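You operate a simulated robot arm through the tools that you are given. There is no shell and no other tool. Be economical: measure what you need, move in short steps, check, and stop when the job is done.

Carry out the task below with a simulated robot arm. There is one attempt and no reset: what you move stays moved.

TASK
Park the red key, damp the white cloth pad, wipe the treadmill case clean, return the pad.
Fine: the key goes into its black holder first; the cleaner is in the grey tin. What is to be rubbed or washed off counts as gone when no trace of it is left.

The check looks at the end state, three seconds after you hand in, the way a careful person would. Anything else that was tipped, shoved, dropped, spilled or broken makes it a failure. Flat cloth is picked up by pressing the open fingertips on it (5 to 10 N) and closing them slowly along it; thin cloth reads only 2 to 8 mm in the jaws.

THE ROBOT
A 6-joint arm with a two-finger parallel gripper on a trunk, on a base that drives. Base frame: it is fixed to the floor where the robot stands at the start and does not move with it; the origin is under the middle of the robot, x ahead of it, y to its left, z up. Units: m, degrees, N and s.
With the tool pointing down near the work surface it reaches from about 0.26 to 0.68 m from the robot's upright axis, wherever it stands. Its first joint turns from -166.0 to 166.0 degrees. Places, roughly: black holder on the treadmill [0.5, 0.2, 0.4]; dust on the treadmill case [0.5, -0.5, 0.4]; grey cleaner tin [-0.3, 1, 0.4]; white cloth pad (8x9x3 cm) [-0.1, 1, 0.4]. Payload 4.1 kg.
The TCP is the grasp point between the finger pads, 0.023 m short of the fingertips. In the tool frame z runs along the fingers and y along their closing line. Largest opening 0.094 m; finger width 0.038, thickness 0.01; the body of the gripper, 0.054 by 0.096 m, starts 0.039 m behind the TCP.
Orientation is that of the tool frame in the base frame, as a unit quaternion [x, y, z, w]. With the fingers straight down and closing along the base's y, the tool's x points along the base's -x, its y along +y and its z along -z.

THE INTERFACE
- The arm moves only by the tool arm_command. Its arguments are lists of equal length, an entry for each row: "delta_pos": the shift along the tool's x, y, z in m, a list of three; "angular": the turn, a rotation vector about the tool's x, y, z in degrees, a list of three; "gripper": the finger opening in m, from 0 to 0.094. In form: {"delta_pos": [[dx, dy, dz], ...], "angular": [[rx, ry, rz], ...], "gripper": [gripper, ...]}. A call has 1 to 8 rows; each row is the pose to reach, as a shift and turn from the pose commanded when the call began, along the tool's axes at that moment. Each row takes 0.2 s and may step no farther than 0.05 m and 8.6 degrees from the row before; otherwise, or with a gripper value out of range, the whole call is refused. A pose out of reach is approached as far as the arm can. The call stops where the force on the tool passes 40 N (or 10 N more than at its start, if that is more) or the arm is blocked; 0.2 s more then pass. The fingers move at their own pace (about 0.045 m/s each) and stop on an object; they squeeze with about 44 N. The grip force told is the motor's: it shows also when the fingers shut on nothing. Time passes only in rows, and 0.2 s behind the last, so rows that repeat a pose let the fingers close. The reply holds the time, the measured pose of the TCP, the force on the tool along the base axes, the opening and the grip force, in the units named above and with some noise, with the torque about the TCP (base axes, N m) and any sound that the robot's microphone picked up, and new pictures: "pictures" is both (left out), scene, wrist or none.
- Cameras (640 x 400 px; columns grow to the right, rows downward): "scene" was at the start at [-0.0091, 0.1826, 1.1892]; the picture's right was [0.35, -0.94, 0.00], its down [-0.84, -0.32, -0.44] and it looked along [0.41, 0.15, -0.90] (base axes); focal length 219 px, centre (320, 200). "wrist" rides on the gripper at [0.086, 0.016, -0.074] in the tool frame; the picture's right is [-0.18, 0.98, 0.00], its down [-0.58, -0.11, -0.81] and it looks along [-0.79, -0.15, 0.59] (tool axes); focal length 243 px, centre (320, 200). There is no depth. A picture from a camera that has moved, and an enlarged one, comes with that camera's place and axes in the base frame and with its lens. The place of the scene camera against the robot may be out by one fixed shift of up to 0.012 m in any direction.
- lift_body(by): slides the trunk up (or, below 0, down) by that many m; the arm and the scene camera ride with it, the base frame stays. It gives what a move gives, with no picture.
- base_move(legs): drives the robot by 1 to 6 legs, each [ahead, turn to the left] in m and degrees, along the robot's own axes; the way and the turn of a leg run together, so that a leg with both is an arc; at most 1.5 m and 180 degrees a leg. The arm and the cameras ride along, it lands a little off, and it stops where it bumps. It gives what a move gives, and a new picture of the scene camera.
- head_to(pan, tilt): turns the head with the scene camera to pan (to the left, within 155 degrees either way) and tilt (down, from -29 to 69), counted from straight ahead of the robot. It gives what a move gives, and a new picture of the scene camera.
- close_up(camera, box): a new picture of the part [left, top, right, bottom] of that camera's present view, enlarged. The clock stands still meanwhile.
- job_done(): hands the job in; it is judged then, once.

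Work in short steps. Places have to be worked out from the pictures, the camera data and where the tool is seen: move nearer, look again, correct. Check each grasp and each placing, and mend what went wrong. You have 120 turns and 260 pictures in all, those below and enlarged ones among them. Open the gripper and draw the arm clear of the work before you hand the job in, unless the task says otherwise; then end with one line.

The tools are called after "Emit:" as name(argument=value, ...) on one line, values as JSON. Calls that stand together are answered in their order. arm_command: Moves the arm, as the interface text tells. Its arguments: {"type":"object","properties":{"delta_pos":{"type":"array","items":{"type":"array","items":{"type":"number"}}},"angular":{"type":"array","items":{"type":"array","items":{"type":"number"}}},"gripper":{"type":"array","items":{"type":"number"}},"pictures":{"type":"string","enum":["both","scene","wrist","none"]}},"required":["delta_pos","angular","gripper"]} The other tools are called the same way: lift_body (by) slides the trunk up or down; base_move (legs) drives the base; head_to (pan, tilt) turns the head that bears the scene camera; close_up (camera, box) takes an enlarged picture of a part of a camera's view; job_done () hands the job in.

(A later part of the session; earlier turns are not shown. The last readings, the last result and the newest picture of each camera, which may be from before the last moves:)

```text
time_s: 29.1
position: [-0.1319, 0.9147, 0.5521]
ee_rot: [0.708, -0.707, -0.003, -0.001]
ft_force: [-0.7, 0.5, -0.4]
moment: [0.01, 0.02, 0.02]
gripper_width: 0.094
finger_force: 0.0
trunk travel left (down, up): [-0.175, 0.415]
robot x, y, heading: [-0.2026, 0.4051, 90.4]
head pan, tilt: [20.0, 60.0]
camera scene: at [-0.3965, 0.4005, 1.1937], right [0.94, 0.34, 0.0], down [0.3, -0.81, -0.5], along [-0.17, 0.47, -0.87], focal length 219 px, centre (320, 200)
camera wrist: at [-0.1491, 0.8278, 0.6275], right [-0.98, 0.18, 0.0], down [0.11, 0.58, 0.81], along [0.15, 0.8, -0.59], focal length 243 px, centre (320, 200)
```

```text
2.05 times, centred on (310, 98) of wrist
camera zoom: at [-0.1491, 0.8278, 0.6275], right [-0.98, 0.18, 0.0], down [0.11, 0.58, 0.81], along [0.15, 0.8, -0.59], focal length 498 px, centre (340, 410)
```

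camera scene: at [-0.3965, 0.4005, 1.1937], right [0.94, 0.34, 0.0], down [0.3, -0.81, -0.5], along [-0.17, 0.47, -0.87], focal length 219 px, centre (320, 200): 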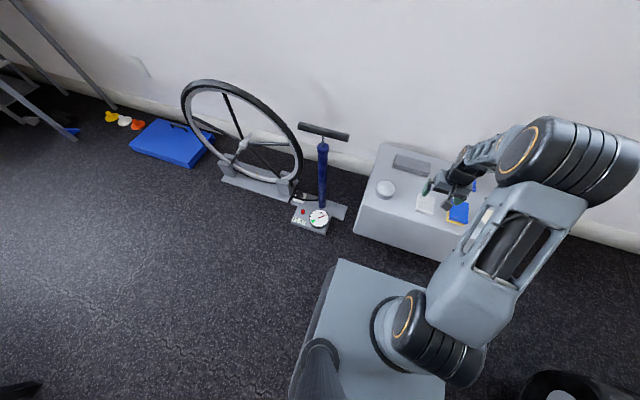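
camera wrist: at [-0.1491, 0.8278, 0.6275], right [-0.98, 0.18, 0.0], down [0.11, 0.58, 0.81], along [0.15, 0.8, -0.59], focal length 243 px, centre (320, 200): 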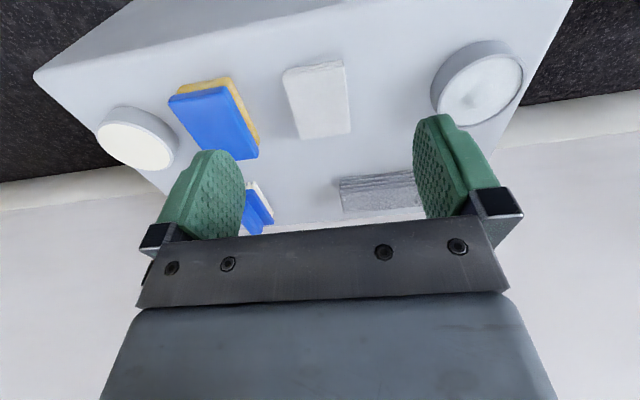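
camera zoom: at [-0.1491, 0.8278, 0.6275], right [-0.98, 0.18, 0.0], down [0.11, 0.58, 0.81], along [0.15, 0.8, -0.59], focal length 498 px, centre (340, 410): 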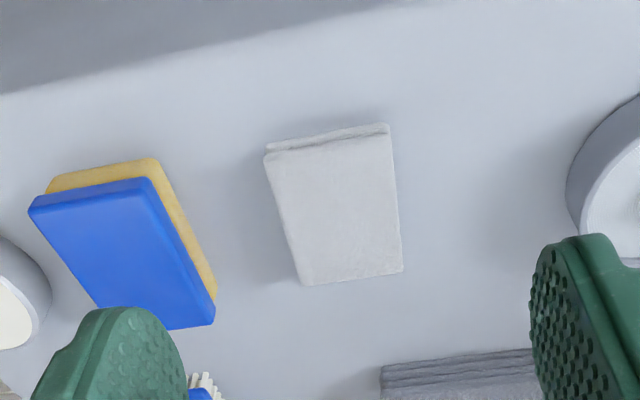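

From the two views, the pad is centred at about (-0.118, 1.0) with its top at z≈0.36 and measures 6.7×8.9 cm, and the tin is at (-0.292, 0.998) with its rim at z≈0.38. I'll close in over the pad.

Emit:
arm_command(delta_pos=[[-0.03, -0.005, 0.03], [-0.06, -0.01, 0.06], [-0.085, -0.0145, 0.09], [-0.085, -0.0145, 0.1], [-0.085, -0.0145, 0.1]], angular=[[0, 0, 0], [0, 0, 0], [0, 0, 0], [0, 0, 0], [0, 0, 0]], gripper=[0.094, 0.094, 0.094, 0.094, 0.094], pictures="none")

Emit:
close_up(camera="wrist", box=[160, 0, 480, 200])

Emit:
close_up(camera="scene", box=[370, 140, 490, 240])

```text
time_s: 30.2
position: [-0.1177, 1.0026, 0.4529]
ee_rot: [0.708, -0.706, -0.003, -0.001]
ft_force: [0.6, -0.8, 0.4]
moment: [0.0, 0.01, 0.01]
gripper_width: 0.0939
finger_force: 0.1
trunk travel left (down, up): [-0.175, 0.415]
robot x, y, heading: [-0.2012, 0.4052, 90.1]
head pan, tilt: [20.0, 60.0]
```

```text
2.00 times, centred on (320, 100) of wrist
camera zoom: at [-0.1342, 0.915, 0.5279], right [-0.98, 0.18, 0.0], down [0.11, 0.58, 0.81], along [0.15, 0.8, -0.59], focal length 485 px, centre (320, 400)
```

zoom: 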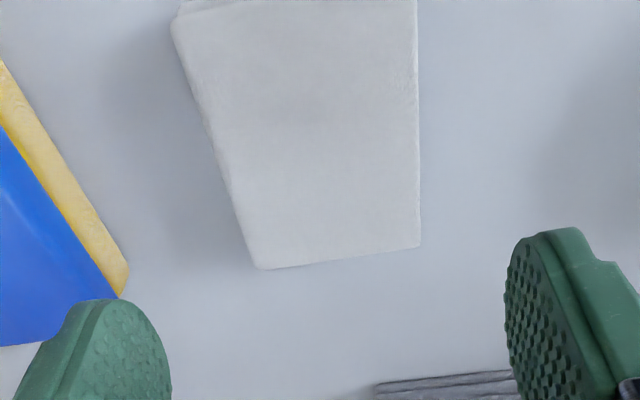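

```text
4.00 times, centred on (430, 190) of scene
camera zoom: at [-0.3965, 0.4005, 1.1937], right [0.94, 0.34, 0.0], down [0.3, -0.81, -0.5], along [-0.17, 0.47, -0.87], focal length 877 px, centre (-120, 240)
```

zoom: 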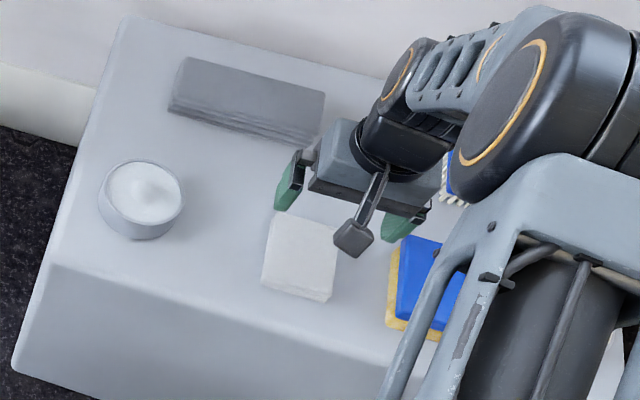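

The pad is centred under the fingers, with about 1.3 cm clearance per side. Its thickness looks uncertain (1–3 cm), so I'll lower to fingertip z≈0.35 and look.

Emit:
arm_command(delta_pos=[[0, 0, 0.03], [0, 0, 0.055], [0, 0, 0.07], [0, 0, 0.077], [0, 0, 0.08], [0, 0, 0.08]], angular=[[0, 0, 0], [0, 0, 0], [0, 0, 0], [0, 0, 0], [0, 0, 0], [0, 0, 0]], gripper=[0.094, 0.094, 0.094, 0.094, 0.094, 0.094], pictures="wrist")

Emit:
close_up(camera="scene", box=[400, 170, 470, 225])

```text
time_s: 31.6
position: [-0.1185, 1.0014, 0.3735]
ee_rot: [0.708, -0.706, -0.002, -0.001]
ft_force: [0.1, 0.2, 0.1]
moment: [0.01, 0.01, -0.03]
gripper_width: 0.0941
finger_force: 0.1
trunk travel left (down, up): [-0.175, 0.415]
robot x, y, heading: [-0.2022, 0.4061, 90.2]
head pan, tilt: [20.0, 60.0]
camera wrist: at [-0.1344, 0.9141, 0.4479], right [-0.98, 0.18, 0.0], down [0.11, 0.58, 0.81], along [0.15, 0.8, -0.59], focal length 243 px, centre (320, 200)
```

wrist: 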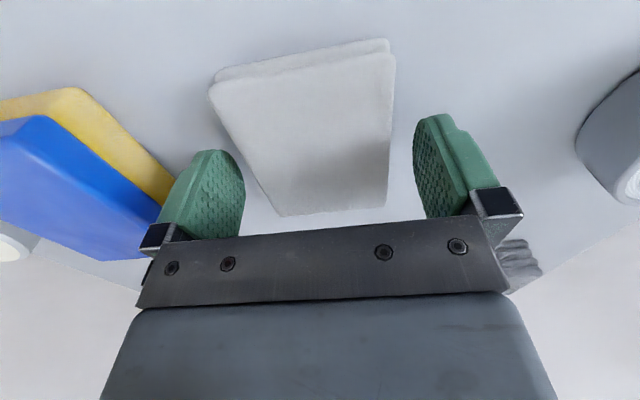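

```text
7.27 times, centred on (435, 198) of scene
camera zoom: at [-0.3965, 0.4005, 1.1937], right [0.94, 0.34, 0.0], down [0.3, -0.81, -0.5], along [-0.17, 0.47, -0.87], focal length 1594 px, centre (-516, 218)
```

zoom: 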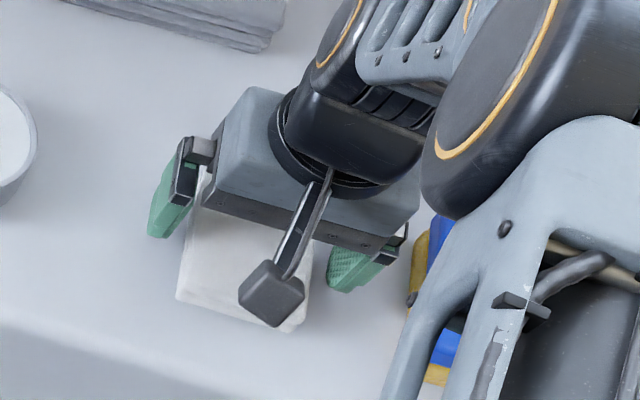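

No contact yet. I'll creep down 1 mm per row to feel for the bench beside the pad.

Emit:
arm_command(delta_pos=[[0, 0, 0.0015], [0, 0, 0.003], [0, 0, 0.0045], [0, 0, 0.006], [0, 0, 0.0075], [0, 0, 0.0085]], angular=[[0, 0, 0], [0, 0, 0], [0, 0, 0], [0, 0, 0], [0, 0, 0], [0, 0, 0]], gripper=[0.094, 0.094, 0.094, 0.094, 0.094, 0.094], pictures="wrist")

```text
time_s: 33.0
position: [-0.1186, 1.0021, 0.3638]
ee_rot: [0.708, -0.707, -0.003, -0.001]
ft_force: [-0.2, -0.2, 0.2]
moment: [-0.04, 0.0, -0.01]
gripper_width: 0.0943
finger_force: 0.1
trunk travel left (down, up): [-0.175, 0.415]
robot x, y, heading: [-0.1989, 0.4037, 90.0]
head pan, tilt: [20.0, 60.0]
camera wrist: at [-0.135, 0.9144, 0.4398], right [-0.98, 0.18, 0.0], down [0.11, 0.58, 0.81], along [0.15, 0.8, -0.59], focal length 243 px, centre (320, 200)
```

wrist: 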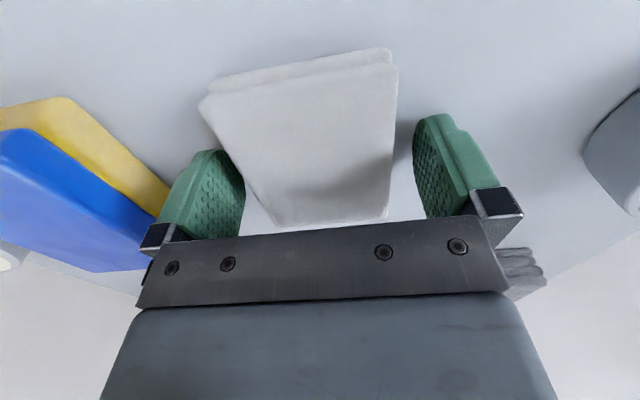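

Still free with tips at 0.341. Down another 7 mm.

Emit:
arm_command(delta_pos=[[0, 0, 0.0015], [0, 0, 0.003], [0, 0, 0.004], [0, 0, 0.005], [0, 0, 0.006], [0, 0, 0.007]], angular=[[0, 0, 0], [0, 0, 0], [0, 0, 0], [0, 0, 0], [0, 0, 0], [0, 0, 0]], gripper=[0.094, 0.094, 0.094, 0.094, 0.094, 0.094], pictures="wrist")

```text
time_s: 34.2
position: [-0.1179, 1.0007, 0.3634]
ee_rot: [0.708, -0.707, -0.003, -0.002]
ft_force: [-2.5, -13.4, 24.3]
moment: [-0.72, -1.17, -0.69]
gripper_width: 0.0931
finger_force: 0.2
trunk travel left (down, up): [-0.175, 0.415]
robot x, y, heading: [-0.2019, 0.4043, 90.2]
head pan, tilt: [20.0, 60.0]
stopped in row 5: the force on the tool passed its limit at 42 N (the readings are from after the stop); the commanded pose is now the measured one
camera wrist: at [-0.1347, 0.9146, 0.4384], right [-0.98, 0.18, 0.0], down [0.11, 0.58, 0.81], along [0.15, 0.8, -0.59], focal length 243 px, centre (320, 200)
```

wrist: 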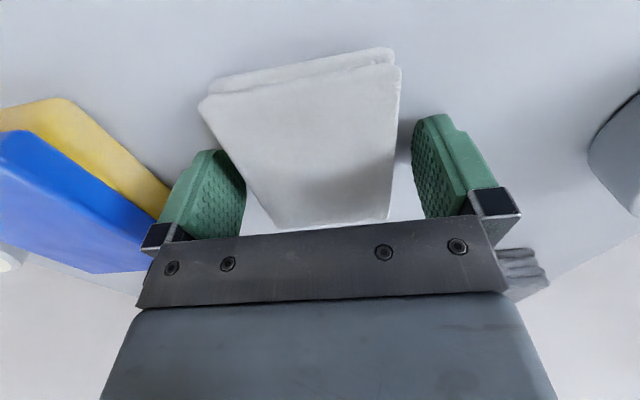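

The bench is at z≈0.340, so the pad is about 2 cm thick. I'll rise 7 mm and close on its sides, leaving pad below the fingertips.

Emit:
arm_command(delta_pos=[[0, 0, -0.004], [0, 0, -0.007], [0, 0, -0.007], [0, 0, -0.007], [0, 0, -0.007], [0, 0, -0.007], [0, 0, -0.007]], angular=[[0, 0, 0], [0, 0, 0], [0, 0, 0], [0, 0, 0], [0, 0, 0], [0, 0, 0], [0, 0, 0]], gripper=[0.094, 0.094, 0.08, 0.07, 0.06, 0.05, 0.05])

```text
time_s: 35.8
position: [-0.1188, 1.0016, 0.3663]
ee_rot: [0.707, -0.707, -0.004, -0.002]
ft_force: [-0.5, -0.8, 0.0]
moment: [0.0, 0.03, 0.03]
gripper_width: 0.0687
finger_force: 43.4
trunk travel left (down, up): [-0.175, 0.415]
robot x, y, heading: [-0.1976, 0.4017, 90.3]
head pan, tilt: [20.0, 60.0]
camera scene: at [-0.3965, 0.4004, 1.1937], right [0.94, 0.34, 0.0], down [0.3, -0.81, -0.5], along [-0.17, 0.47, -0.87], focal length 219 px, centre (320, 200)
camera wrist: at [-0.1346, 0.9145, 0.4426], right [-0.98, 0.18, 0.0], down [0.11, 0.58, 0.81], along [0.15, 0.8, -0.59], focal length 243 px, centre (320, 200)
```

scene: 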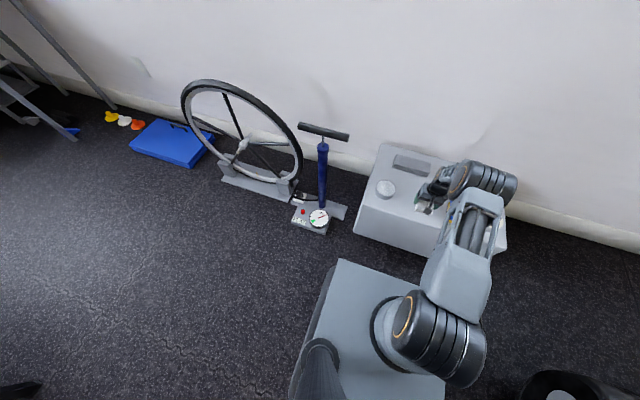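
wrist: 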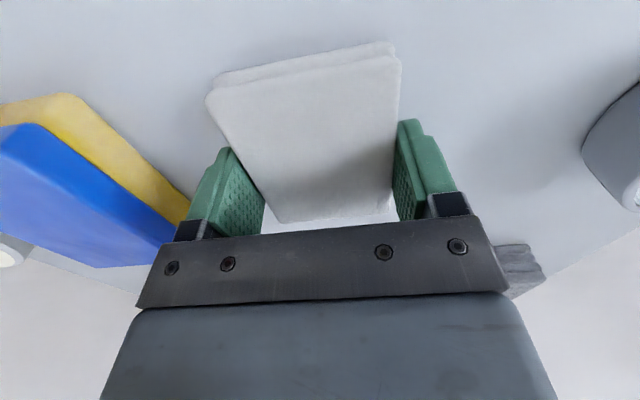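

The pad is held at 69 mm. Lifting 10 cm.

Emit:
arm_command(delta_pos=[[0, 0, -0.01], [0, 0, -0.03], [0, 0, -0.06], [0, 0, -0.1], [0, 0, -0.1]], angular=[[0, 0, 0], [0, 0, 0], [0, 0, 0], [0, 0, 0], [0, 0, 0]], gripper=[0.05, 0.05, 0.05, 0.05, 0.05], pictures="wrist")

Emit:
close_up(camera="scene", box=[370, 140, 490, 240])

```text
time_s: 37.0
position: [-0.1168, 1.0014, 0.4683]
ee_rot: [0.708, -0.706, -0.002, -0.001]
ft_force: [0.4, 0.4, -0.4]
moment: [-0.01, 0.0, 0.02]
gripper_width: 0.069
finger_force: 43.5
trunk travel left (down, up): [-0.175, 0.415]
robot x, y, heading: [-0.2006, 0.4052, 90.0]
head pan, tilt: [20.0, 60.0]
camera wrist: at [-0.1334, 0.9141, 0.5435], right [-0.98, 0.18, 0.0], down [0.11, 0.58, 0.81], along [0.15, 0.8, -0.59], focal length 243 px, centre (320, 200)
```

wrist: 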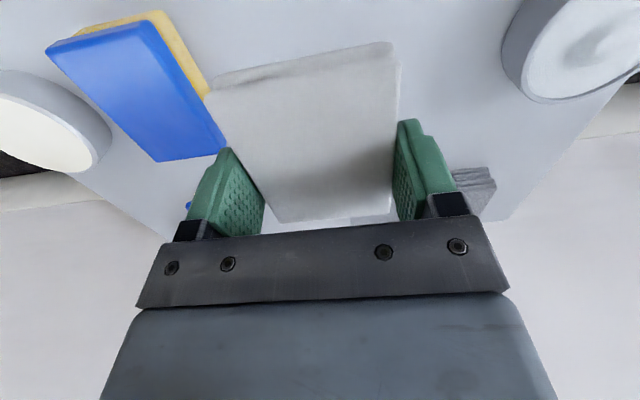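

```text
4.00 times, centred on (430, 190) of scene
camera zoom: at [-0.3965, 0.4004, 1.1937], right [0.94, 0.34, 0.0], down [0.3, -0.81, -0.5], along [-0.17, 0.47, -0.87], focal length 877 px, centre (-120, 240)
```

zoom: 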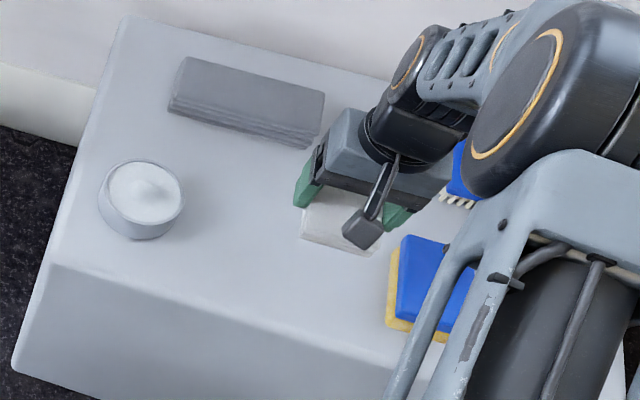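

The pad is cleanly lifted. I'll move it over the tin, about (-0.295, 1.0), staying at height, and look.

Emit:
arm_command(delta_pos=[[0, 0.04, 0], [0, 0.08, 0], [0, 0.12, 0], [0, 0.16, 0], [0, 0.178, 0], [0, 0.178, 0]], angular=[[0, 0, 0], [0, 0, 0], [0, 0, 0], [0, 0, 0], [0, 0, 0], [0, 0, 0]], gripper=[0.05, 0.05, 0.05, 0.05, 0.05, 0.05], pictures="wrist")

Emit:
close_up(camera="scene", box=[350, 140, 450, 222])

```text
time_s: 38.4
position: [-0.2973, 1.0013, 0.4698]
ee_rot: [0.708, -0.706, -0.003, -0.001]
ft_force: [0.3, 0.3, 0.0]
moment: [-0.02, -0.03, 0.01]
gripper_width: 0.069
finger_force: 44.2
trunk travel left (down, up): [-0.175, 0.415]
robot x, y, heading: [-0.1971, 0.4035, 90.1]
head pan, tilt: [20.0, 60.0]
camera wrist: at [-0.314, 0.9148, 0.5445], right [-0.98, 0.18, 0.0], down [0.11, 0.58, 0.81], along [0.15, 0.8, -0.59], focal length 243 px, centre (320, 200)
```

wrist: 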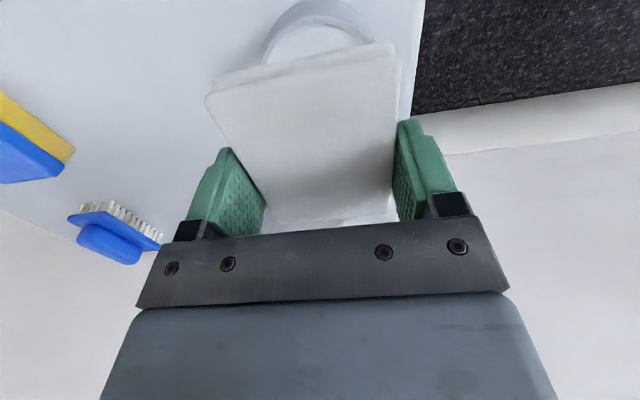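

```text
4.88 times, centred on (400, 181) of scene
camera zoom: at [-0.3966, 0.4004, 1.1937], right [0.94, 0.34, 0.0], down [0.3, -0.81, -0.5], along [-0.17, 0.47, -0.87], focal length 1069 px, centre (-70, 293)
```

zoom: 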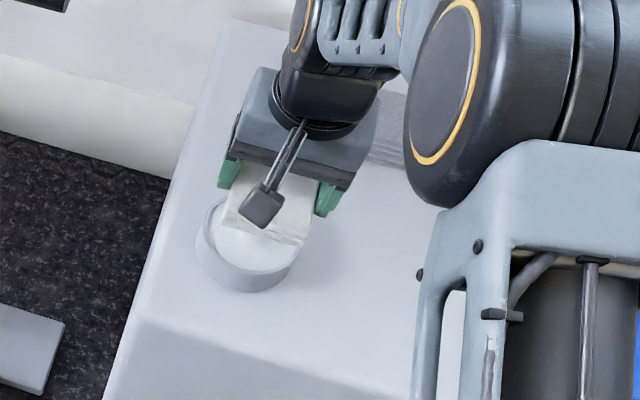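

The tin's centre comes out at (-0.30, 1.0), under the pad. I'll lower to just above the rim, then creep to a light contact.

Emit:
arm_command(delta_pos=[[0.001, 0.002, 0.025], [0.001, 0.002, 0.045], [0.001, 0.002, 0.05], [0.001, 0.002, 0.0515], [0.001, 0.002, 0.053], [0.001, 0.002, 0.0545], [0.001, 0.002, 0.056], [0.001, 0.002, 0.0575]], angular=[[0, 0, 0], [0, 0, 0], [0, 0, 0], [0, 0, 0], [0, 0, 0], [0, 0, 0], [0, 0, 0], [0, 0, 0]], gripper=[0.05, 0.05, 0.05, 0.05, 0.05, 0.05, 0.05, 0.05], pictures="wrist")

Emit:
close_up(camera="scene", box=[350, 140, 450, 222])

```text
time_s: 40.2
position: [-0.2984, 0.9992, 0.4106]
ee_rot: [0.708, -0.707, -0.003, -0.002]
ft_force: [-0.2, 0.4, 0.2]
moment: [-0.01, -0.01, -0.02]
gripper_width: 0.069
finger_force: 43.7
trunk travel left (down, up): [-0.175, 0.415]
robot x, y, heading: [-0.1973, 0.4099, 90.1]
head pan, tilt: [20.0, 60.0]
camera wrist: at [-0.3146, 0.914, 0.4858], right [-0.98, 0.18, 0.0], down [0.11, 0.58, 0.81], along [0.15, 0.8, -0.59], focal length 243 px, centre (320, 200)
```

wrist: 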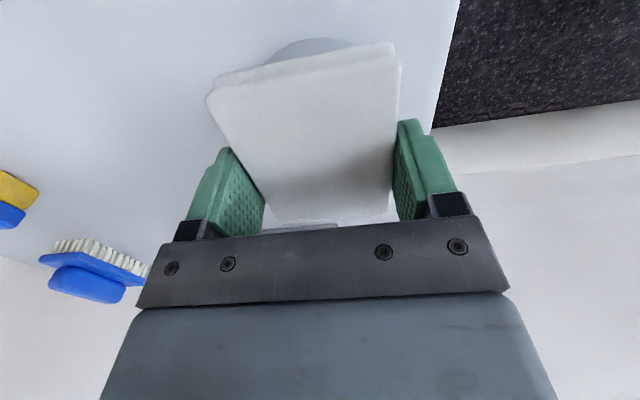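

```text
4.88 times, centred on (400, 181) of scene
camera zoom: at [-0.3966, 0.4004, 1.1937], right [0.94, 0.34, 0.0], down [0.3, -0.81, -0.5], along [-0.17, 0.47, -0.87], focal length 1069 px, centre (-70, 293)
```

zoom: 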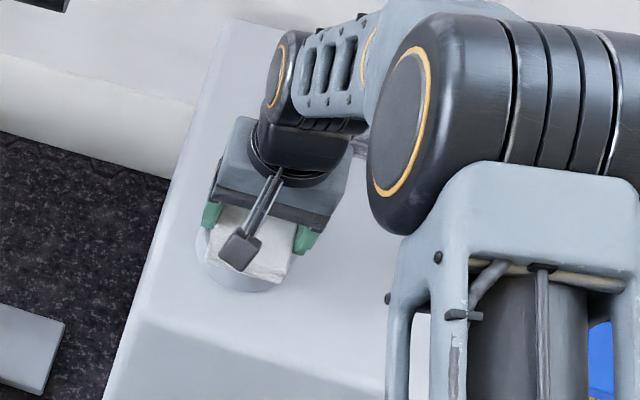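

Close, but no contact yet. I'll creep down further.

Emit:
arm_command(delta_pos=[[0, 0, 0.0015], [0, 0, 0.003], [0, 0, 0.0045], [0, 0, 0.006], [0, 0, 0.007], [0, 0, 0.008]], angular=[[0, 0, 0], [0, 0, 0], [0, 0, 0], [0, 0, 0], [0, 0, 0], [0, 0, 0]], gripper=[0.05, 0.05, 0.05, 0.05, 0.05, 0.05], pictures="wrist")

```text
time_s: 41.6
position: [-0.2977, 1.0014, 0.4024]
ee_rot: [0.708, -0.706, -0.003, -0.001]
ft_force: [-0.1, 0.3, 0.1]
moment: [-0.03, -0.04, 0.02]
gripper_width: 0.069
finger_force: 44.2
trunk travel left (down, up): [-0.175, 0.415]
robot x, y, heading: [-0.196, 0.4075, 90.2]
head pan, tilt: [20.0, 60.0]
camera wrist: at [-0.3144, 0.9138, 0.4771], right [-0.98, 0.18, 0.0], down [0.11, 0.58, 0.81], along [0.15, 0.8, -0.59], focal length 243 px, centre (320, 200)
```

wrist: 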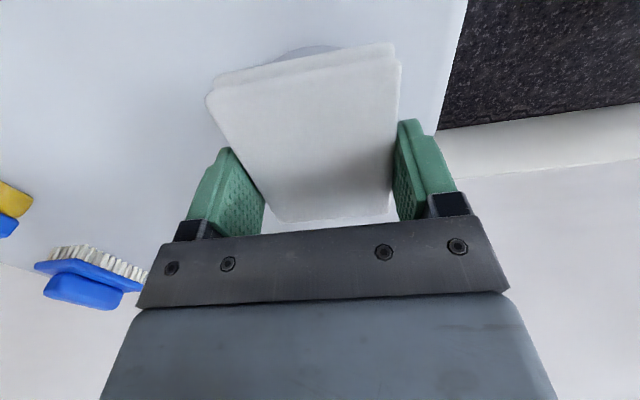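

Still free at TCP 0.402. Continuing down in small steps.

Emit:
arm_command(delta_pos=[[0, 0, 0.0012], [0, 0, 0.0024], [0, 0, 0.0036], [0, 0, 0.0048], [0, 0, 0.006], [0, 0, 0.006]], angular=[[0, 0, 0], [0, 0, 0], [0, 0, 0], [0, 0, 0], [0, 0, 0], [0, 0, 0]], gripper=[0.05, 0.05, 0.05, 0.05, 0.05, 0.05], pictures="wrist")

Emit:
close_up(camera="scene", box=[370, 170, 420, 211])

```text
time_s: 43.0
position: [-0.2977, 1.0016, 0.398]
ee_rot: [0.708, -0.706, -0.004, -0.003]
ft_force: [1.1, -6.1, 23.2]
moment: [-0.39, -0.17, -0.05]
gripper_width: 0.0689
finger_force: 44.1
trunk travel left (down, up): [-0.175, 0.415]
robot x, y, heading: [-0.1965, 0.4077, 89.9]
head pan, tilt: [20.0, 60.0]
camera wrist: at [-0.3141, 0.9135, 0.4739], right [-0.98, 0.18, 0.0], down [0.11, 0.57, 0.81], along [0.15, 0.8, -0.58], focal length 243 px, centre (320, 200)
```

wrist: 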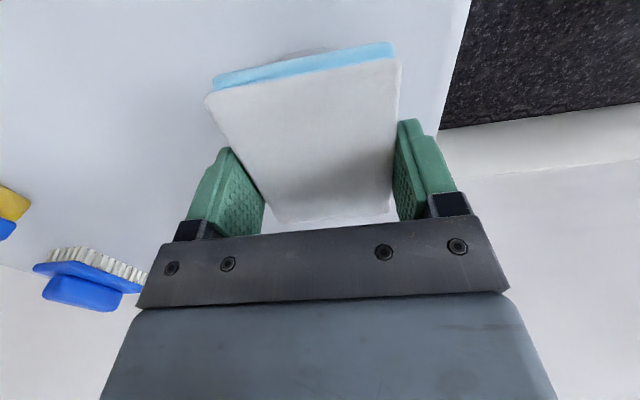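

```text
9.76 times, centred on (395, 190) of scene
camera zoom: at [-0.3963, 0.3985, 1.194], right [0.94, 0.34, 0.0], down [0.3, -0.81, -0.5], along [-0.17, 0.47, -0.87], focal length 2138 px, centre (-412, 293)
```

zoom: 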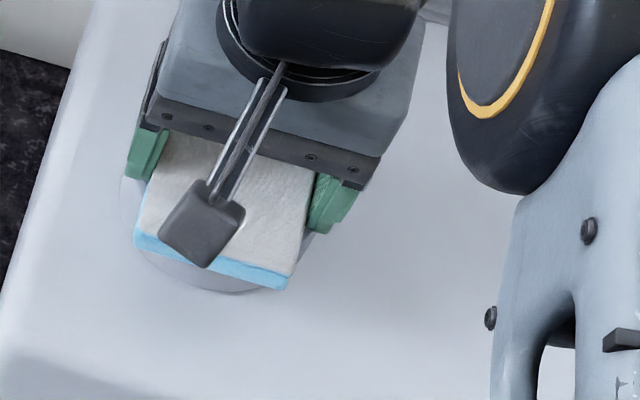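

The pad's lower layer has turned blue, so it is damp. I'll lift away and retract the arm.

Emit:
arm_command(delta_pos=[[0, 0, -0.01], [0, 0, -0.04], [0, 0, -0.08], [0, 0, -0.13], [0, -0.04, -0.18], [0.05, -0.07, -0.21], [0.1, -0.09, -0.23], [0.15, -0.1, -0.24]], angular=[[0, 0, 0], [0, 0, 0], [0, 0, 0], [0, 0, 0], [0, 0, 0], [0, 0, 0], [0, 0, 0], [0, 0, 0]], gripper=[0.05, 0.05, 0.05, 0.05, 0.05, 0.05, 0.05, 0.05], pictures="wrist")

Emit:
head_to(pan=-150, tilt=45)

```text
refused: row 5 steps farther than a row can; nothing moved
```

```text
time_s: 45.6
position: [-0.2967, 1.0006, 0.3985]
ee_rot: [0.708, -0.707, -0.004, -0.003]
ft_force: [-1.5, 3.7, 28.3]
moment: [0.12, -0.05, -0.01]
gripper_width: 0.0687
finger_force: 44.0
trunk travel left (down, up): [-0.175, 0.415]
robot x, y, heading: [-0.2027, 0.3987, 90.3]
head pan, tilt: [-150.0, 45.0]
camera scene: at [-0.3326, 0.2655, 1.213], right [-0.87, -0.5, 0.0], down [-0.35, 0.61, -0.71], along [0.35, -0.61, -0.71], focal length 219 px, centre (320, 200)
```

scene: 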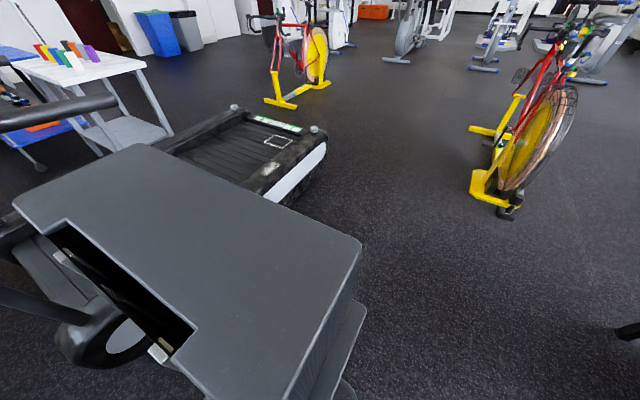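

The floor behind is clear. I'll repeat the lift with smaller rows.

Emit:
arm_command(delta_pos=[[0, 0, -0.01], [0, 0, -0.04], [0, 0, -0.08], [0, 0, -0.12], [0, 0, -0.16], [0.03, -0.02, -0.19], [0.06, -0.04, -0.22], [0.09, -0.06, -0.24]], angular=[[0, 0, 0], [0, 0, 0], [0, 0, 0], [0, 0, 0], [0, 0, 0], [0, 0, 0], [0, 0, 0], [0, 0, 0]], gripper=[0.05, 0.05, 0.05, 0.05, 0.05, 0.05, 0.05, 0.05], pictures="wrist")

Emit:
arm_command(delta_pos=[[0.03, -0.02, 0], [0.06, -0.03, 0], [0.09, -0.04, 0], [0.12, -0.04, 0]], angular=[[0, 0, 0], [0, 0, 0], [0, 0, 0], [0, 0, 0]], gripper=[0.05, 0.05, 0.05, 0.05], pictures="none")

Emit:
head_to(pan=20, tilt=60)

```text
time_s: 47.4
position: [-0.2371, 0.9111, 0.6356]
ee_rot: [-0.707, 0.707, 0.003, 0.001]
ft_force: [0.5, 0.4, -1.4]
moment: [-0.01, -0.02, 0.0]
gripper_width: 0.069
finger_force: 44.1
trunk travel left (down, up): [-0.175, 0.415]
robot x, y, heading: [-0.1983, 0.4023, 90.1]
head pan, tilt: [-150.0, 45.0]
camera wrist: at [-0.2537, 0.8242, 0.7116], right [-0.98, 0.18, 0.0], down [0.11, 0.58, 0.81], along [0.15, 0.8, -0.59], focal length 243 px, centre (320, 200)
```

wrist: 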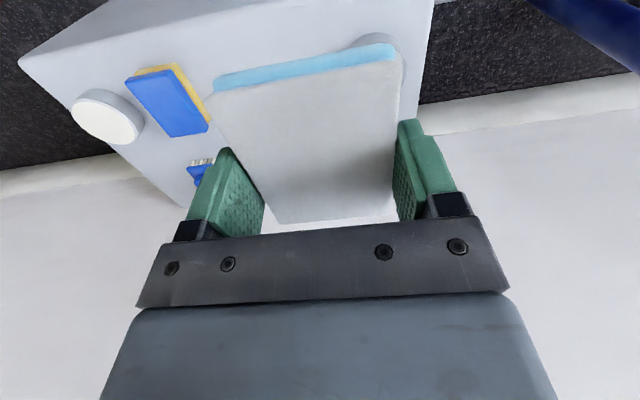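

```text
time_s: 48.4
position: [-0.1972, 0.7895, 0.6346]
ee_rot: [0.707, -0.707, -0.003, -0.002]
ft_force: [0.3, 0.0, 0.0]
moment: [-0.01, -0.01, 0.04]
gripper_width: 0.069
finger_force: 43.9
trunk travel left (down, up): [-0.175, 0.415]
robot x, y, heading: [-0.2013, 0.401, 90.0]
head pan, tilt: [-150.0, 45.0]
```

```text
time_s: 51.0
position: [-0.1955, 0.7905, 0.6359]
ee_rot: [0.708, -0.706, -0.003, -0.002]
ft_force: [-0.1, -0.1, -1.2]
moment: [-0.01, 0.03, 0.03]
gripper_width: 0.069
finger_force: 43.7
trunk travel left (down, up): [-0.175, 0.415]
robot x, y, heading: [-0.2026, 0.4068, 90.1]
head pan, tilt: [20.0, 60.0]
camera scene: at [-0.3965, 0.4004, 1.1937], right [0.94, 0.34, 0.0], down [0.3, -0.81, -0.5], along [-0.17, 0.47, -0.87], focal length 219 px, centre (320, 200)
```

scene: 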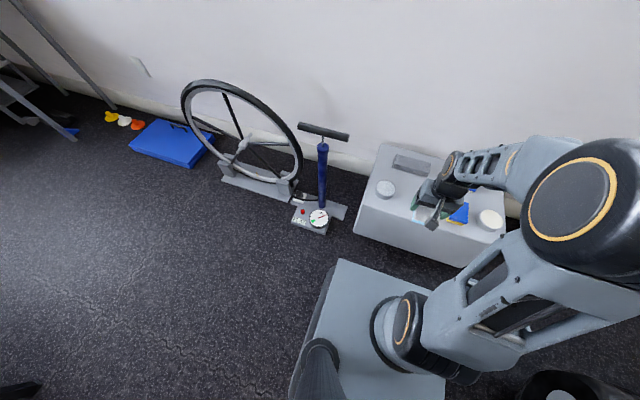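

Now driving to face the dust: back 0.9 m, right 90°, ahead 0.2 m.

Emit:
base_move(legs=[[-0.9, 0], [0, -90], [0.17, 0]])

Emit:
close_up(camera="scene", box=[260, 60, 500, 260])

```text
time_s: 60.6
position: [0.3716, -0.4803, 0.6346]
ee_rot: [-0.011, 1.0, 0.001, 0.003]
ft_force: [-0.4, 0.0, -0.5]
moment: [-0.02, -0.01, 0.03]
gripper_width: 0.0688
finger_force: 44.2
trunk travel left (down, up): [-0.175, 0.415]
robot x, y, heading: [-0.0186, -0.4844, 1.2]
head pan, tilt: [20.0, 60.0]
camera scene: at [-0.024, -0.3012, 1.1937], right [0.36, -0.93, 0.0], down [-0.81, -0.31, -0.5], along [0.47, 0.18, -0.87], focal length 219 px, centre (320, 200)
```

scene: 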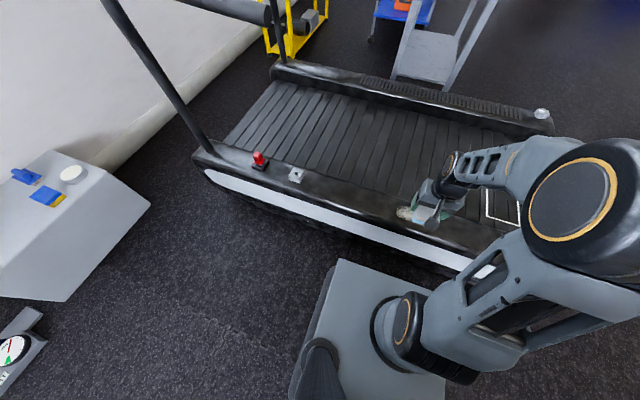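

```text
2.00 times, centred on (380, 160) of scene
camera zoom: at [-0.024, -0.3012, 1.1937], right [0.36, -0.93, 0.0], down [-0.81, -0.31, -0.5], along [0.47, 0.18, -0.87], focal length 438 px, centre (200, 280)
```

zoom: 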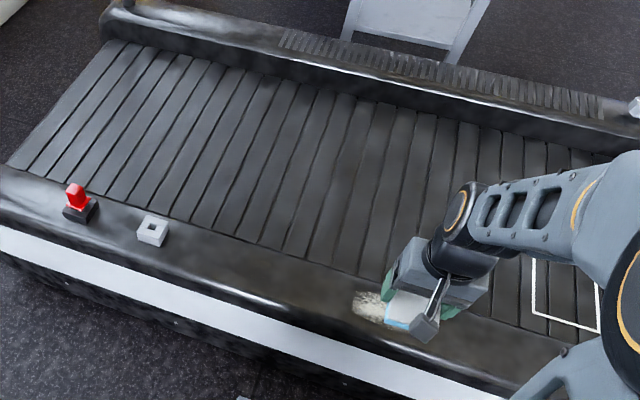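

The dust lies at the gripper. I'll swing the tool to the right for a clear view of it.

Emit:
arm_command(delta_pos=[[0, -0.05, 0], [0, -0.1, 0], [0, -0.15, 0], [0, -0.2, 0], [0, -0.2, 0]], angular=[[0, 0, 0], [0, 0, 0], [0, 0, 0], [0, 0, 0], [0, 0, 0]], gripper=[0.05, 0.05, 0.05, 0.05, 0.05], pictures="wrist")

Emit:
close_up(camera="scene", box=[360, 170, 480, 260])

```text
time_s: 61.8
position: [0.3748, -0.6823, 0.6341]
ee_rot: [-0.011, 1.0, 0.001, 0.004]
ft_force: [-0.6, 0.1, 0.3]
moment: [-0.01, 0.01, 0.02]
gripper_width: 0.0687
finger_force: 44.6
trunk travel left (down, up): [-0.175, 0.415]
robot x, y, heading: [-0.0137, -0.484, 1.3]
head pan, tilt: [20.0, 60.0]
camera wrist: at [0.2867, -0.6675, 0.7087], right [0.16, 0.99, 0.0], down [0.58, -0.1, 0.81], along [0.8, -0.13, -0.59], focal length 243 px, centre (320, 200)
```

wrist: 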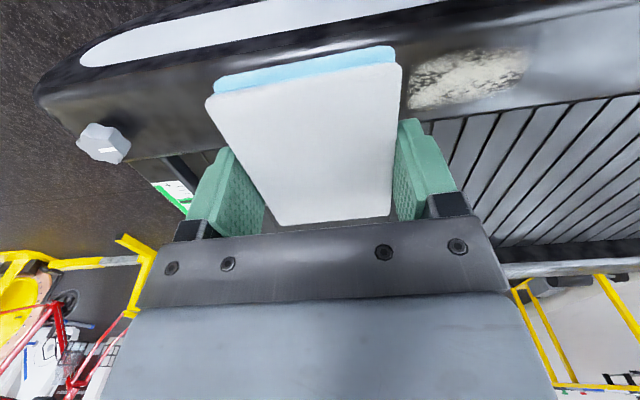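

```text
4.44 times, centred on (420, 215) of scene
camera zoom: at [-0.0239, -0.3013, 1.1937], right [0.36, -0.93, 0.0], down [-0.81, -0.31, -0.5], along [0.47, 0.18, -0.87], focal length 974 px, centre (-124, 133)
```

zoom: 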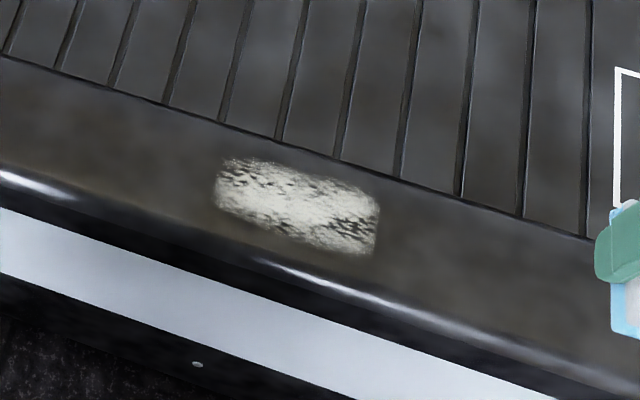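

I locate the dust at about x 0.45–0.505, y -0.44 to -0.59 on the flat case, z≈0.40. The pad (8.9 cm in x) covers its full depth. I'll move above the left end at (0.48, -0.41).

Emit:
arm_command(delta_pos=[[-0.02, 0.045, 0.01], [-0.04, 0.09, 0.02], [-0.06, 0.135, 0.03], [-0.08, 0.18, 0.05], [-0.1, 0.22, 0.07], [-0.111, 0.26, 0.09], [-0.111, 0.278, 0.12], [-0.111, 0.278, 0.15]], angular=[[0, 0, 1], [0, 0, 2], [0, 0, 2], [0, 0, 2], [0, 0, 2], [0, 0, 2], [0, 0, 2], [0, 0, 2]], gripper=[0.05, 0.05, 0.05, 0.05, 0.05, 0.05, 0.05, 0.05])

Emit:
close_up(camera="scene", box=[340, 160, 480, 260])

```text
refused: row 1 steps farther than a row can; nothing moved
```

```text
4.00 times, centred on (410, 210) of scene
camera zoom: at [-0.0239, -0.3013, 1.1937], right [0.36, -0.93, 0.0], down [-0.81, -0.31, -0.5], along [0.47, 0.18, -0.87], focal length 877 px, centre (-40, 160)
```

zoom: 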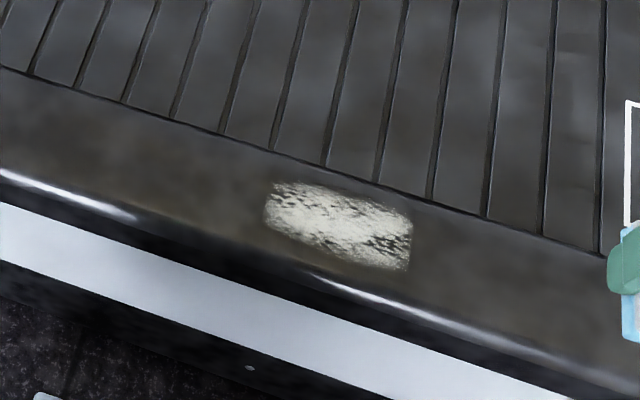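

Row steps were slightly too long (0.0502 m), so I'll shorten them.

Emit:
arm_command(delta_pos=[[-0.015, 0.04, 0.0], [-0.03, 0.08, 0.01], [-0.045, 0.12, 0.02], [-0.06, 0.16, 0.03], [-0.075, 0.2, 0.045], [-0.09, 0.235, 0.07], [-0.105, 0.26, 0.1], [-0.111, 0.278, 0.13]], angular=[[0, 0, 1], [0, 0, 2], [0, 0, 2], [0, 0, 2], [0, 0, 2], [0, 0, 2], [0, 0, 2], [0, 0, 2]], gripper=[0.05, 0.05, 0.05, 0.05, 0.05, 0.05, 0.05, 0.05])

Emit:
close_up(camera="scene", box=[340, 160, 480, 260])

```text
time_s: 63.6
position: [0.4821, -0.4016, 0.5057]
ee_rot: [0.006, 1.0, 0.001, 0.003]
ft_force: [-0.7, 0.3, -0.4]
moment: [0.0, 0.0, -0.01]
gripper_width: 0.0689
finger_force: 43.9
trunk travel left (down, up): [-0.175, 0.415]
robot x, y, heading: [-0.0148, -0.4861, 1.1]
head pan, tilt: [20.0, 60.0]
camera scene: at [-0.0242, -0.3013, 1.1938], right [0.36, -0.93, 0.0], down [-0.81, -0.31, -0.5], along [0.47, 0.18, -0.87], focal length 219 px, centre (320, 200)
camera wrist: at [0.3943, -0.3842, 0.5816], right [0.2, 0.98, 0.0], down [0.57, -0.12, 0.81], along [0.79, -0.16, -0.59], focal length 243 px, centre (320, 200)
```

scene: 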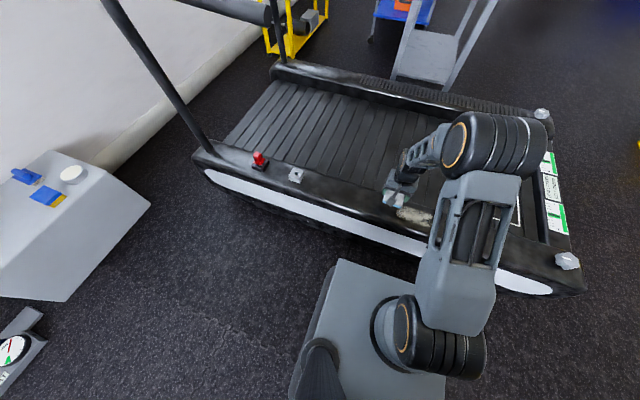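
wrist: 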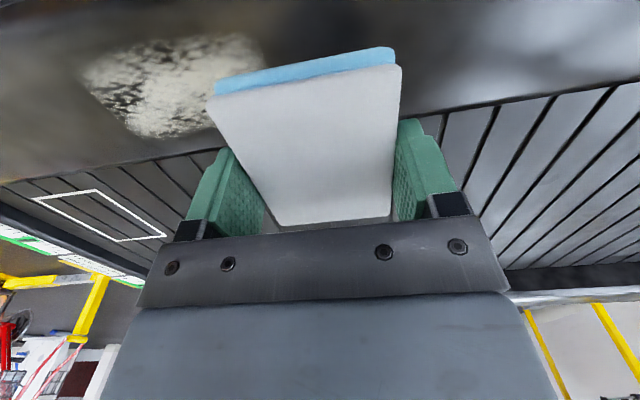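

```text
4.00 times, centred on (410, 210) of scene
camera zoom: at [-0.0242, -0.3013, 1.1938], right [0.36, -0.93, 0.0], down [-0.81, -0.31, -0.5], along [0.47, 0.18, -0.87], focal length 877 px, centre (-40, 160)
```

zoom: 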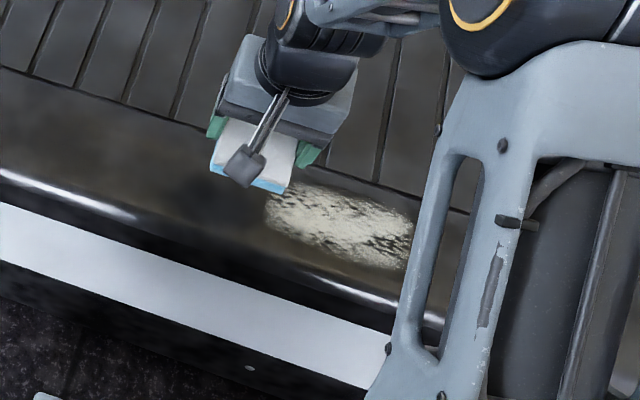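

The dust spans x 0.447–0.506 and y -0.435 to -0.585. I'll lower beside its left end, centred on x≈0.477, then creep to contact.

Emit:
arm_command(delta_pos=[[0.002, 0, 0.03], [0.005, 0, 0.055], [0.005, 0, 0.065], [0.005, 0, 0.067], [0.005, 0, 0.069], [0.005, 0, 0.071], [0.005, 0, 0.073], [0.005, 0, 0.074]], angular=[[0, 0, 0], [0, 0, 0], [0, 0, 0], [0, 0, 0], [0, 0, 0], [0, 0, 0], [0, 0, 0], [0, 0, 0]], gripper=[0.05, 0.05, 0.05, 0.05, 0.05, 0.05, 0.05, 0.05], pictures="wrist")

```text
time_s: 65.4
position: [0.4763, -0.401, 0.4324]
ee_rot: [0.007, 1.0, 0.001, 0.004]
ft_force: [0.5, -0.7, -0.2]
moment: [0.0, 0.01, 0.0]
gripper_width: 0.0691
finger_force: 43.9
trunk travel left (down, up): [-0.175, 0.415]
robot x, y, heading: [-0.0174, -0.4864, 1.1]
head pan, tilt: [20.0, 60.0]
camera wrist: at [0.3891, -0.3832, 0.5071], right [0.2, 0.98, 0.0], down [0.57, -0.12, 0.81], along [0.79, -0.16, -0.59], focal length 243 px, centre (320, 200)
```

wrist: 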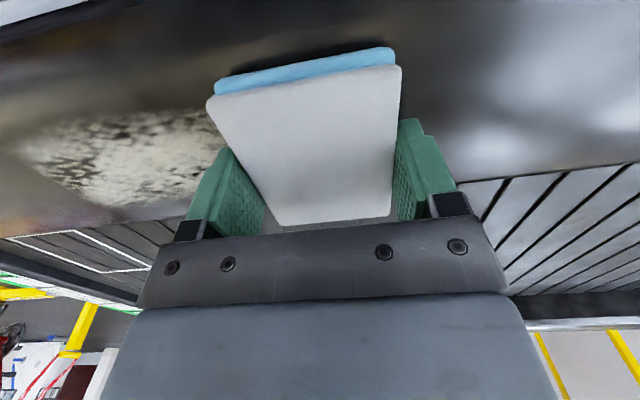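

Nearly on the case, since shadows show under the pad. Creeping down for contact.

Emit:
arm_command(delta_pos=[[0, 0, 0.0012], [0, 0, 0.0024], [0, 0, 0.0036], [0, 0, 0.0048], [0, 0, 0.006]], angular=[[0, 0, 0], [0, 0, 0], [0, 0, 0], [0, 0, 0], [0, 0, 0]], gripper=[0.05, 0.05, 0.05, 0.05, 0.05], pictures="none")

```text
time_s: 66.6
position: [0.4764, -0.4009, 0.4274]
ee_rot: [0.006, 1.0, 0.001, 0.004]
ft_force: [-2.5, 2.5, 9.9]
moment: [-0.07, -0.01, -0.02]
gripper_width: 0.0689
finger_force: 44.4
trunk travel left (down, up): [-0.175, 0.415]
robot x, y, heading: [-0.0182, -0.4847, 1.1]
head pan, tilt: [20.0, 60.0]
```

Contact at 10 N. Now sweeping along -y over the dust.

Emit:
arm_command(delta_pos=[[0, -0.02, 0.0003], [0, -0.045, 0.0003], [0, -0.07, 0.0003], [0, -0.095, 0.0003], [0, -0.12, 0.0003], [0, -0.145, 0.0003], [0, -0.17, 0.0003], [0, -0.195, 0.0003]], angular=[[0, 0, 0], [0, 0, 0], [0, 0, 0], [0, 0, 0], [0, 0, 0], [0, 0, 0], [0, 0, 0], [0, 0, 0]], gripper=[0.05, 0.05, 0.05, 0.05, 0.05, 0.05, 0.05, 0.05], pictures="wrist")

Emit:
close_up(camera="scene", box=[340, 160, 480, 260])

```text
time_s: 68.4
position: [0.4729, -0.5956, 0.4257]
ee_rot: [0.007, 1.0, 0.0, 0.005]
ft_force: [-0.3, 11.6, 33.2]
moment: [0.3, 0.15, -0.23]
gripper_width: 0.069
finger_force: 43.8
trunk travel left (down, up): [-0.175, 0.415]
robot x, y, heading: [-0.0169, -0.4869, 1.4]
head pan, tilt: [20.0, 60.0]
camera wrist: at [0.3857, -0.5774, 0.5011], right [0.2, 0.98, 0.0], down [0.57, -0.12, 0.81], along [0.8, -0.16, -0.58], focal length 243 px, centre (320, 200)
```

wrist: 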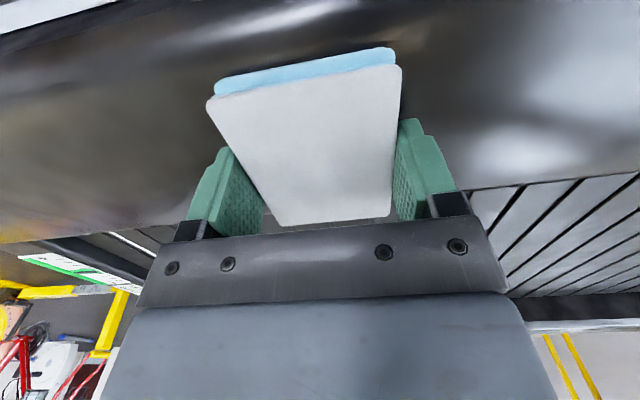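

```text
4.00 times, centred on (410, 210) of scene
camera zoom: at [-0.0258, -0.3001, 1.1937], right [0.36, -0.93, 0.0], down [-0.81, -0.31, -0.5], along [0.47, 0.18, -0.87], focal length 877 px, centre (-40, 160)
```

zoom: 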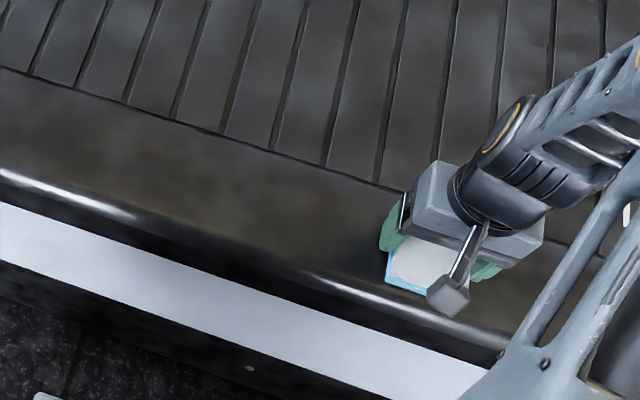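

The swept area looks clean. I'll ease the pressure by 1 mm, extend slightly past the end, and make one return pass before inspecting.

Emit:
arm_command(delta_pos=[[0, -0.015, -0.0012], [0.002, 0.01, -0.0012], [0.002, 0.035, -0.001], [0.002, 0.065, -0.0008], [0.002, 0.095, -0.0006], [0.002, 0.125, -0.0005], [0.002, 0.155, -0.0005], [0.002, 0.185, -0.0005]], angular=[[0, 0, 0], [0, 0, 0], [0, 0, 0], [0, 0, 0], [0, 0, 0], [0, 0, 0], [0, 0, 0], [0, 0, 0]], gripper=[0.05, 0.05, 0.05, 0.05, 0.05, 0.05, 0.05, 0.05], pictures="none")

Emit:
arm_command(delta_pos=[[0, 0, -0.02], [0, 0, -0.05], [0, 0, -0.09], [0.03, 0, -0.12], [0.06, 0, -0.15], [0.09, 0, -0.18], [0.1, 0.02, -0.2]], angular=[[0, 0, 0], [0, 0, 0], [0, 0, 0], [0, 0, 0], [0, 0, 0], [0, 0, 0], [0, 0, 0]], gripper=[0.05, 0.05, 0.05, 0.05, 0.05, 0.05, 0.05], pictures="wrist")

Emit:
close_up(camera="scene", box=[340, 160, 480, 260])

```text
time_s: 70.2
position: [0.473, -0.4092, 0.4272]
ee_rot: [0.007, 1.0, 0.0, 0.003]
ft_force: [-0.3, 0.4, -1.0]
moment: [0.03, 0.0, 0.0]
gripper_width: 0.0688
finger_force: 43.9
trunk travel left (down, up): [-0.175, 0.415]
robot x, y, heading: [-0.0165, -0.4848, 1.4]
head pan, tilt: [20.0, 60.0]
```

```text
time_s: 71.8
position: [0.3732, -0.3899, 0.6252]
ee_rot: [0.007, 1.0, 0.001, 0.003]
ft_force: [-0.3, -0.3, -0.4]
moment: [-0.02, 0.03, 0.0]
gripper_width: 0.0688
finger_force: 43.9
trunk travel left (down, up): [-0.175, 0.415]
robot x, y, heading: [-0.0124, -0.4842, 0.9]
head pan, tilt: [20.0, 60.0]
camera wrist: at [0.2853, -0.3723, 0.7003], right [0.2, 0.98, 0.0], down [0.58, -0.12, 0.81], along [0.79, -0.16, -0.59], focal length 243 px, centre (320, 200)
```

wrist: 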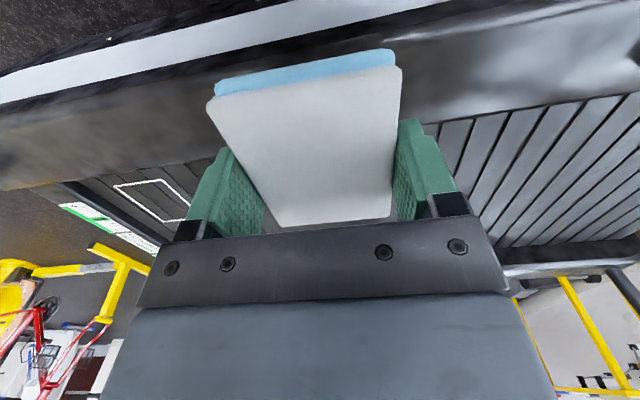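

```text
4.00 times, centred on (410, 210) of scene
camera zoom: at [-0.0237, -0.3012, 1.1937], right [0.36, -0.93, 0.0], down [-0.81, -0.31, -0.5], along [0.47, 0.18, -0.87], focal length 877 px, centre (-40, 160)
```

zoom: 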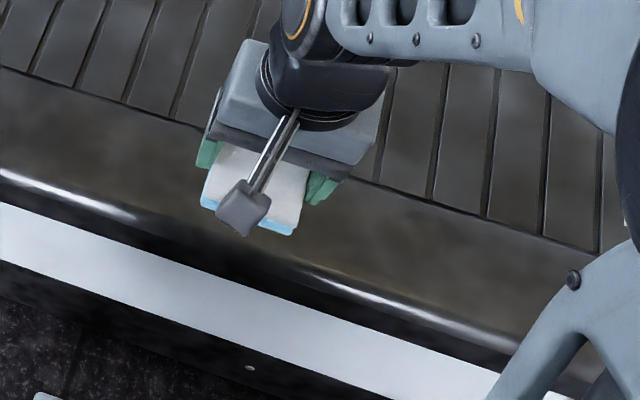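

It looks clean. I'll enlarge both ends closely for any trace.

Emit:
close_up(camera="scene", box=[395, 195, 455, 240])

Emit:
close_up(camera="wrist", box=[0, 50, 230, 200])

```text
8.89 times, centred on (425, 218) of scene
camera zoom: at [-0.0237, -0.3012, 1.1937], right [0.36, -0.93, 0.0], down [-0.81, -0.31, -0.5], along [0.47, 0.18, -0.87], focal length 1948 px, centre (-613, 44)
```

zoom: 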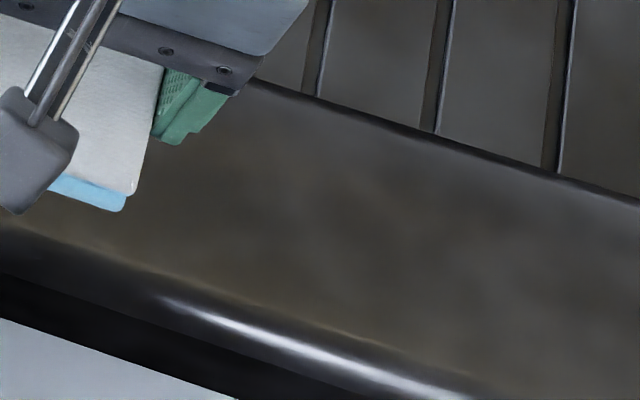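

```text
2.67 times, centred on (115, 125) of wrist
camera zoom: at [0.2853, -0.3723, 0.7003], right [0.2, 0.98, 0.0], down [0.58, -0.12, 0.81], along [0.79, -0.16, -0.59], focal length 647 px, centre (867, 400)
```

zoom: 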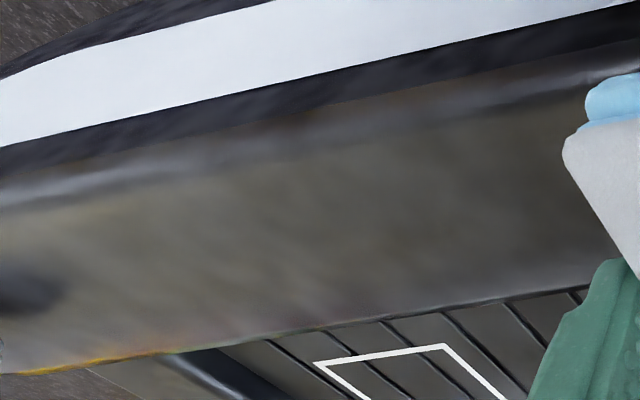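

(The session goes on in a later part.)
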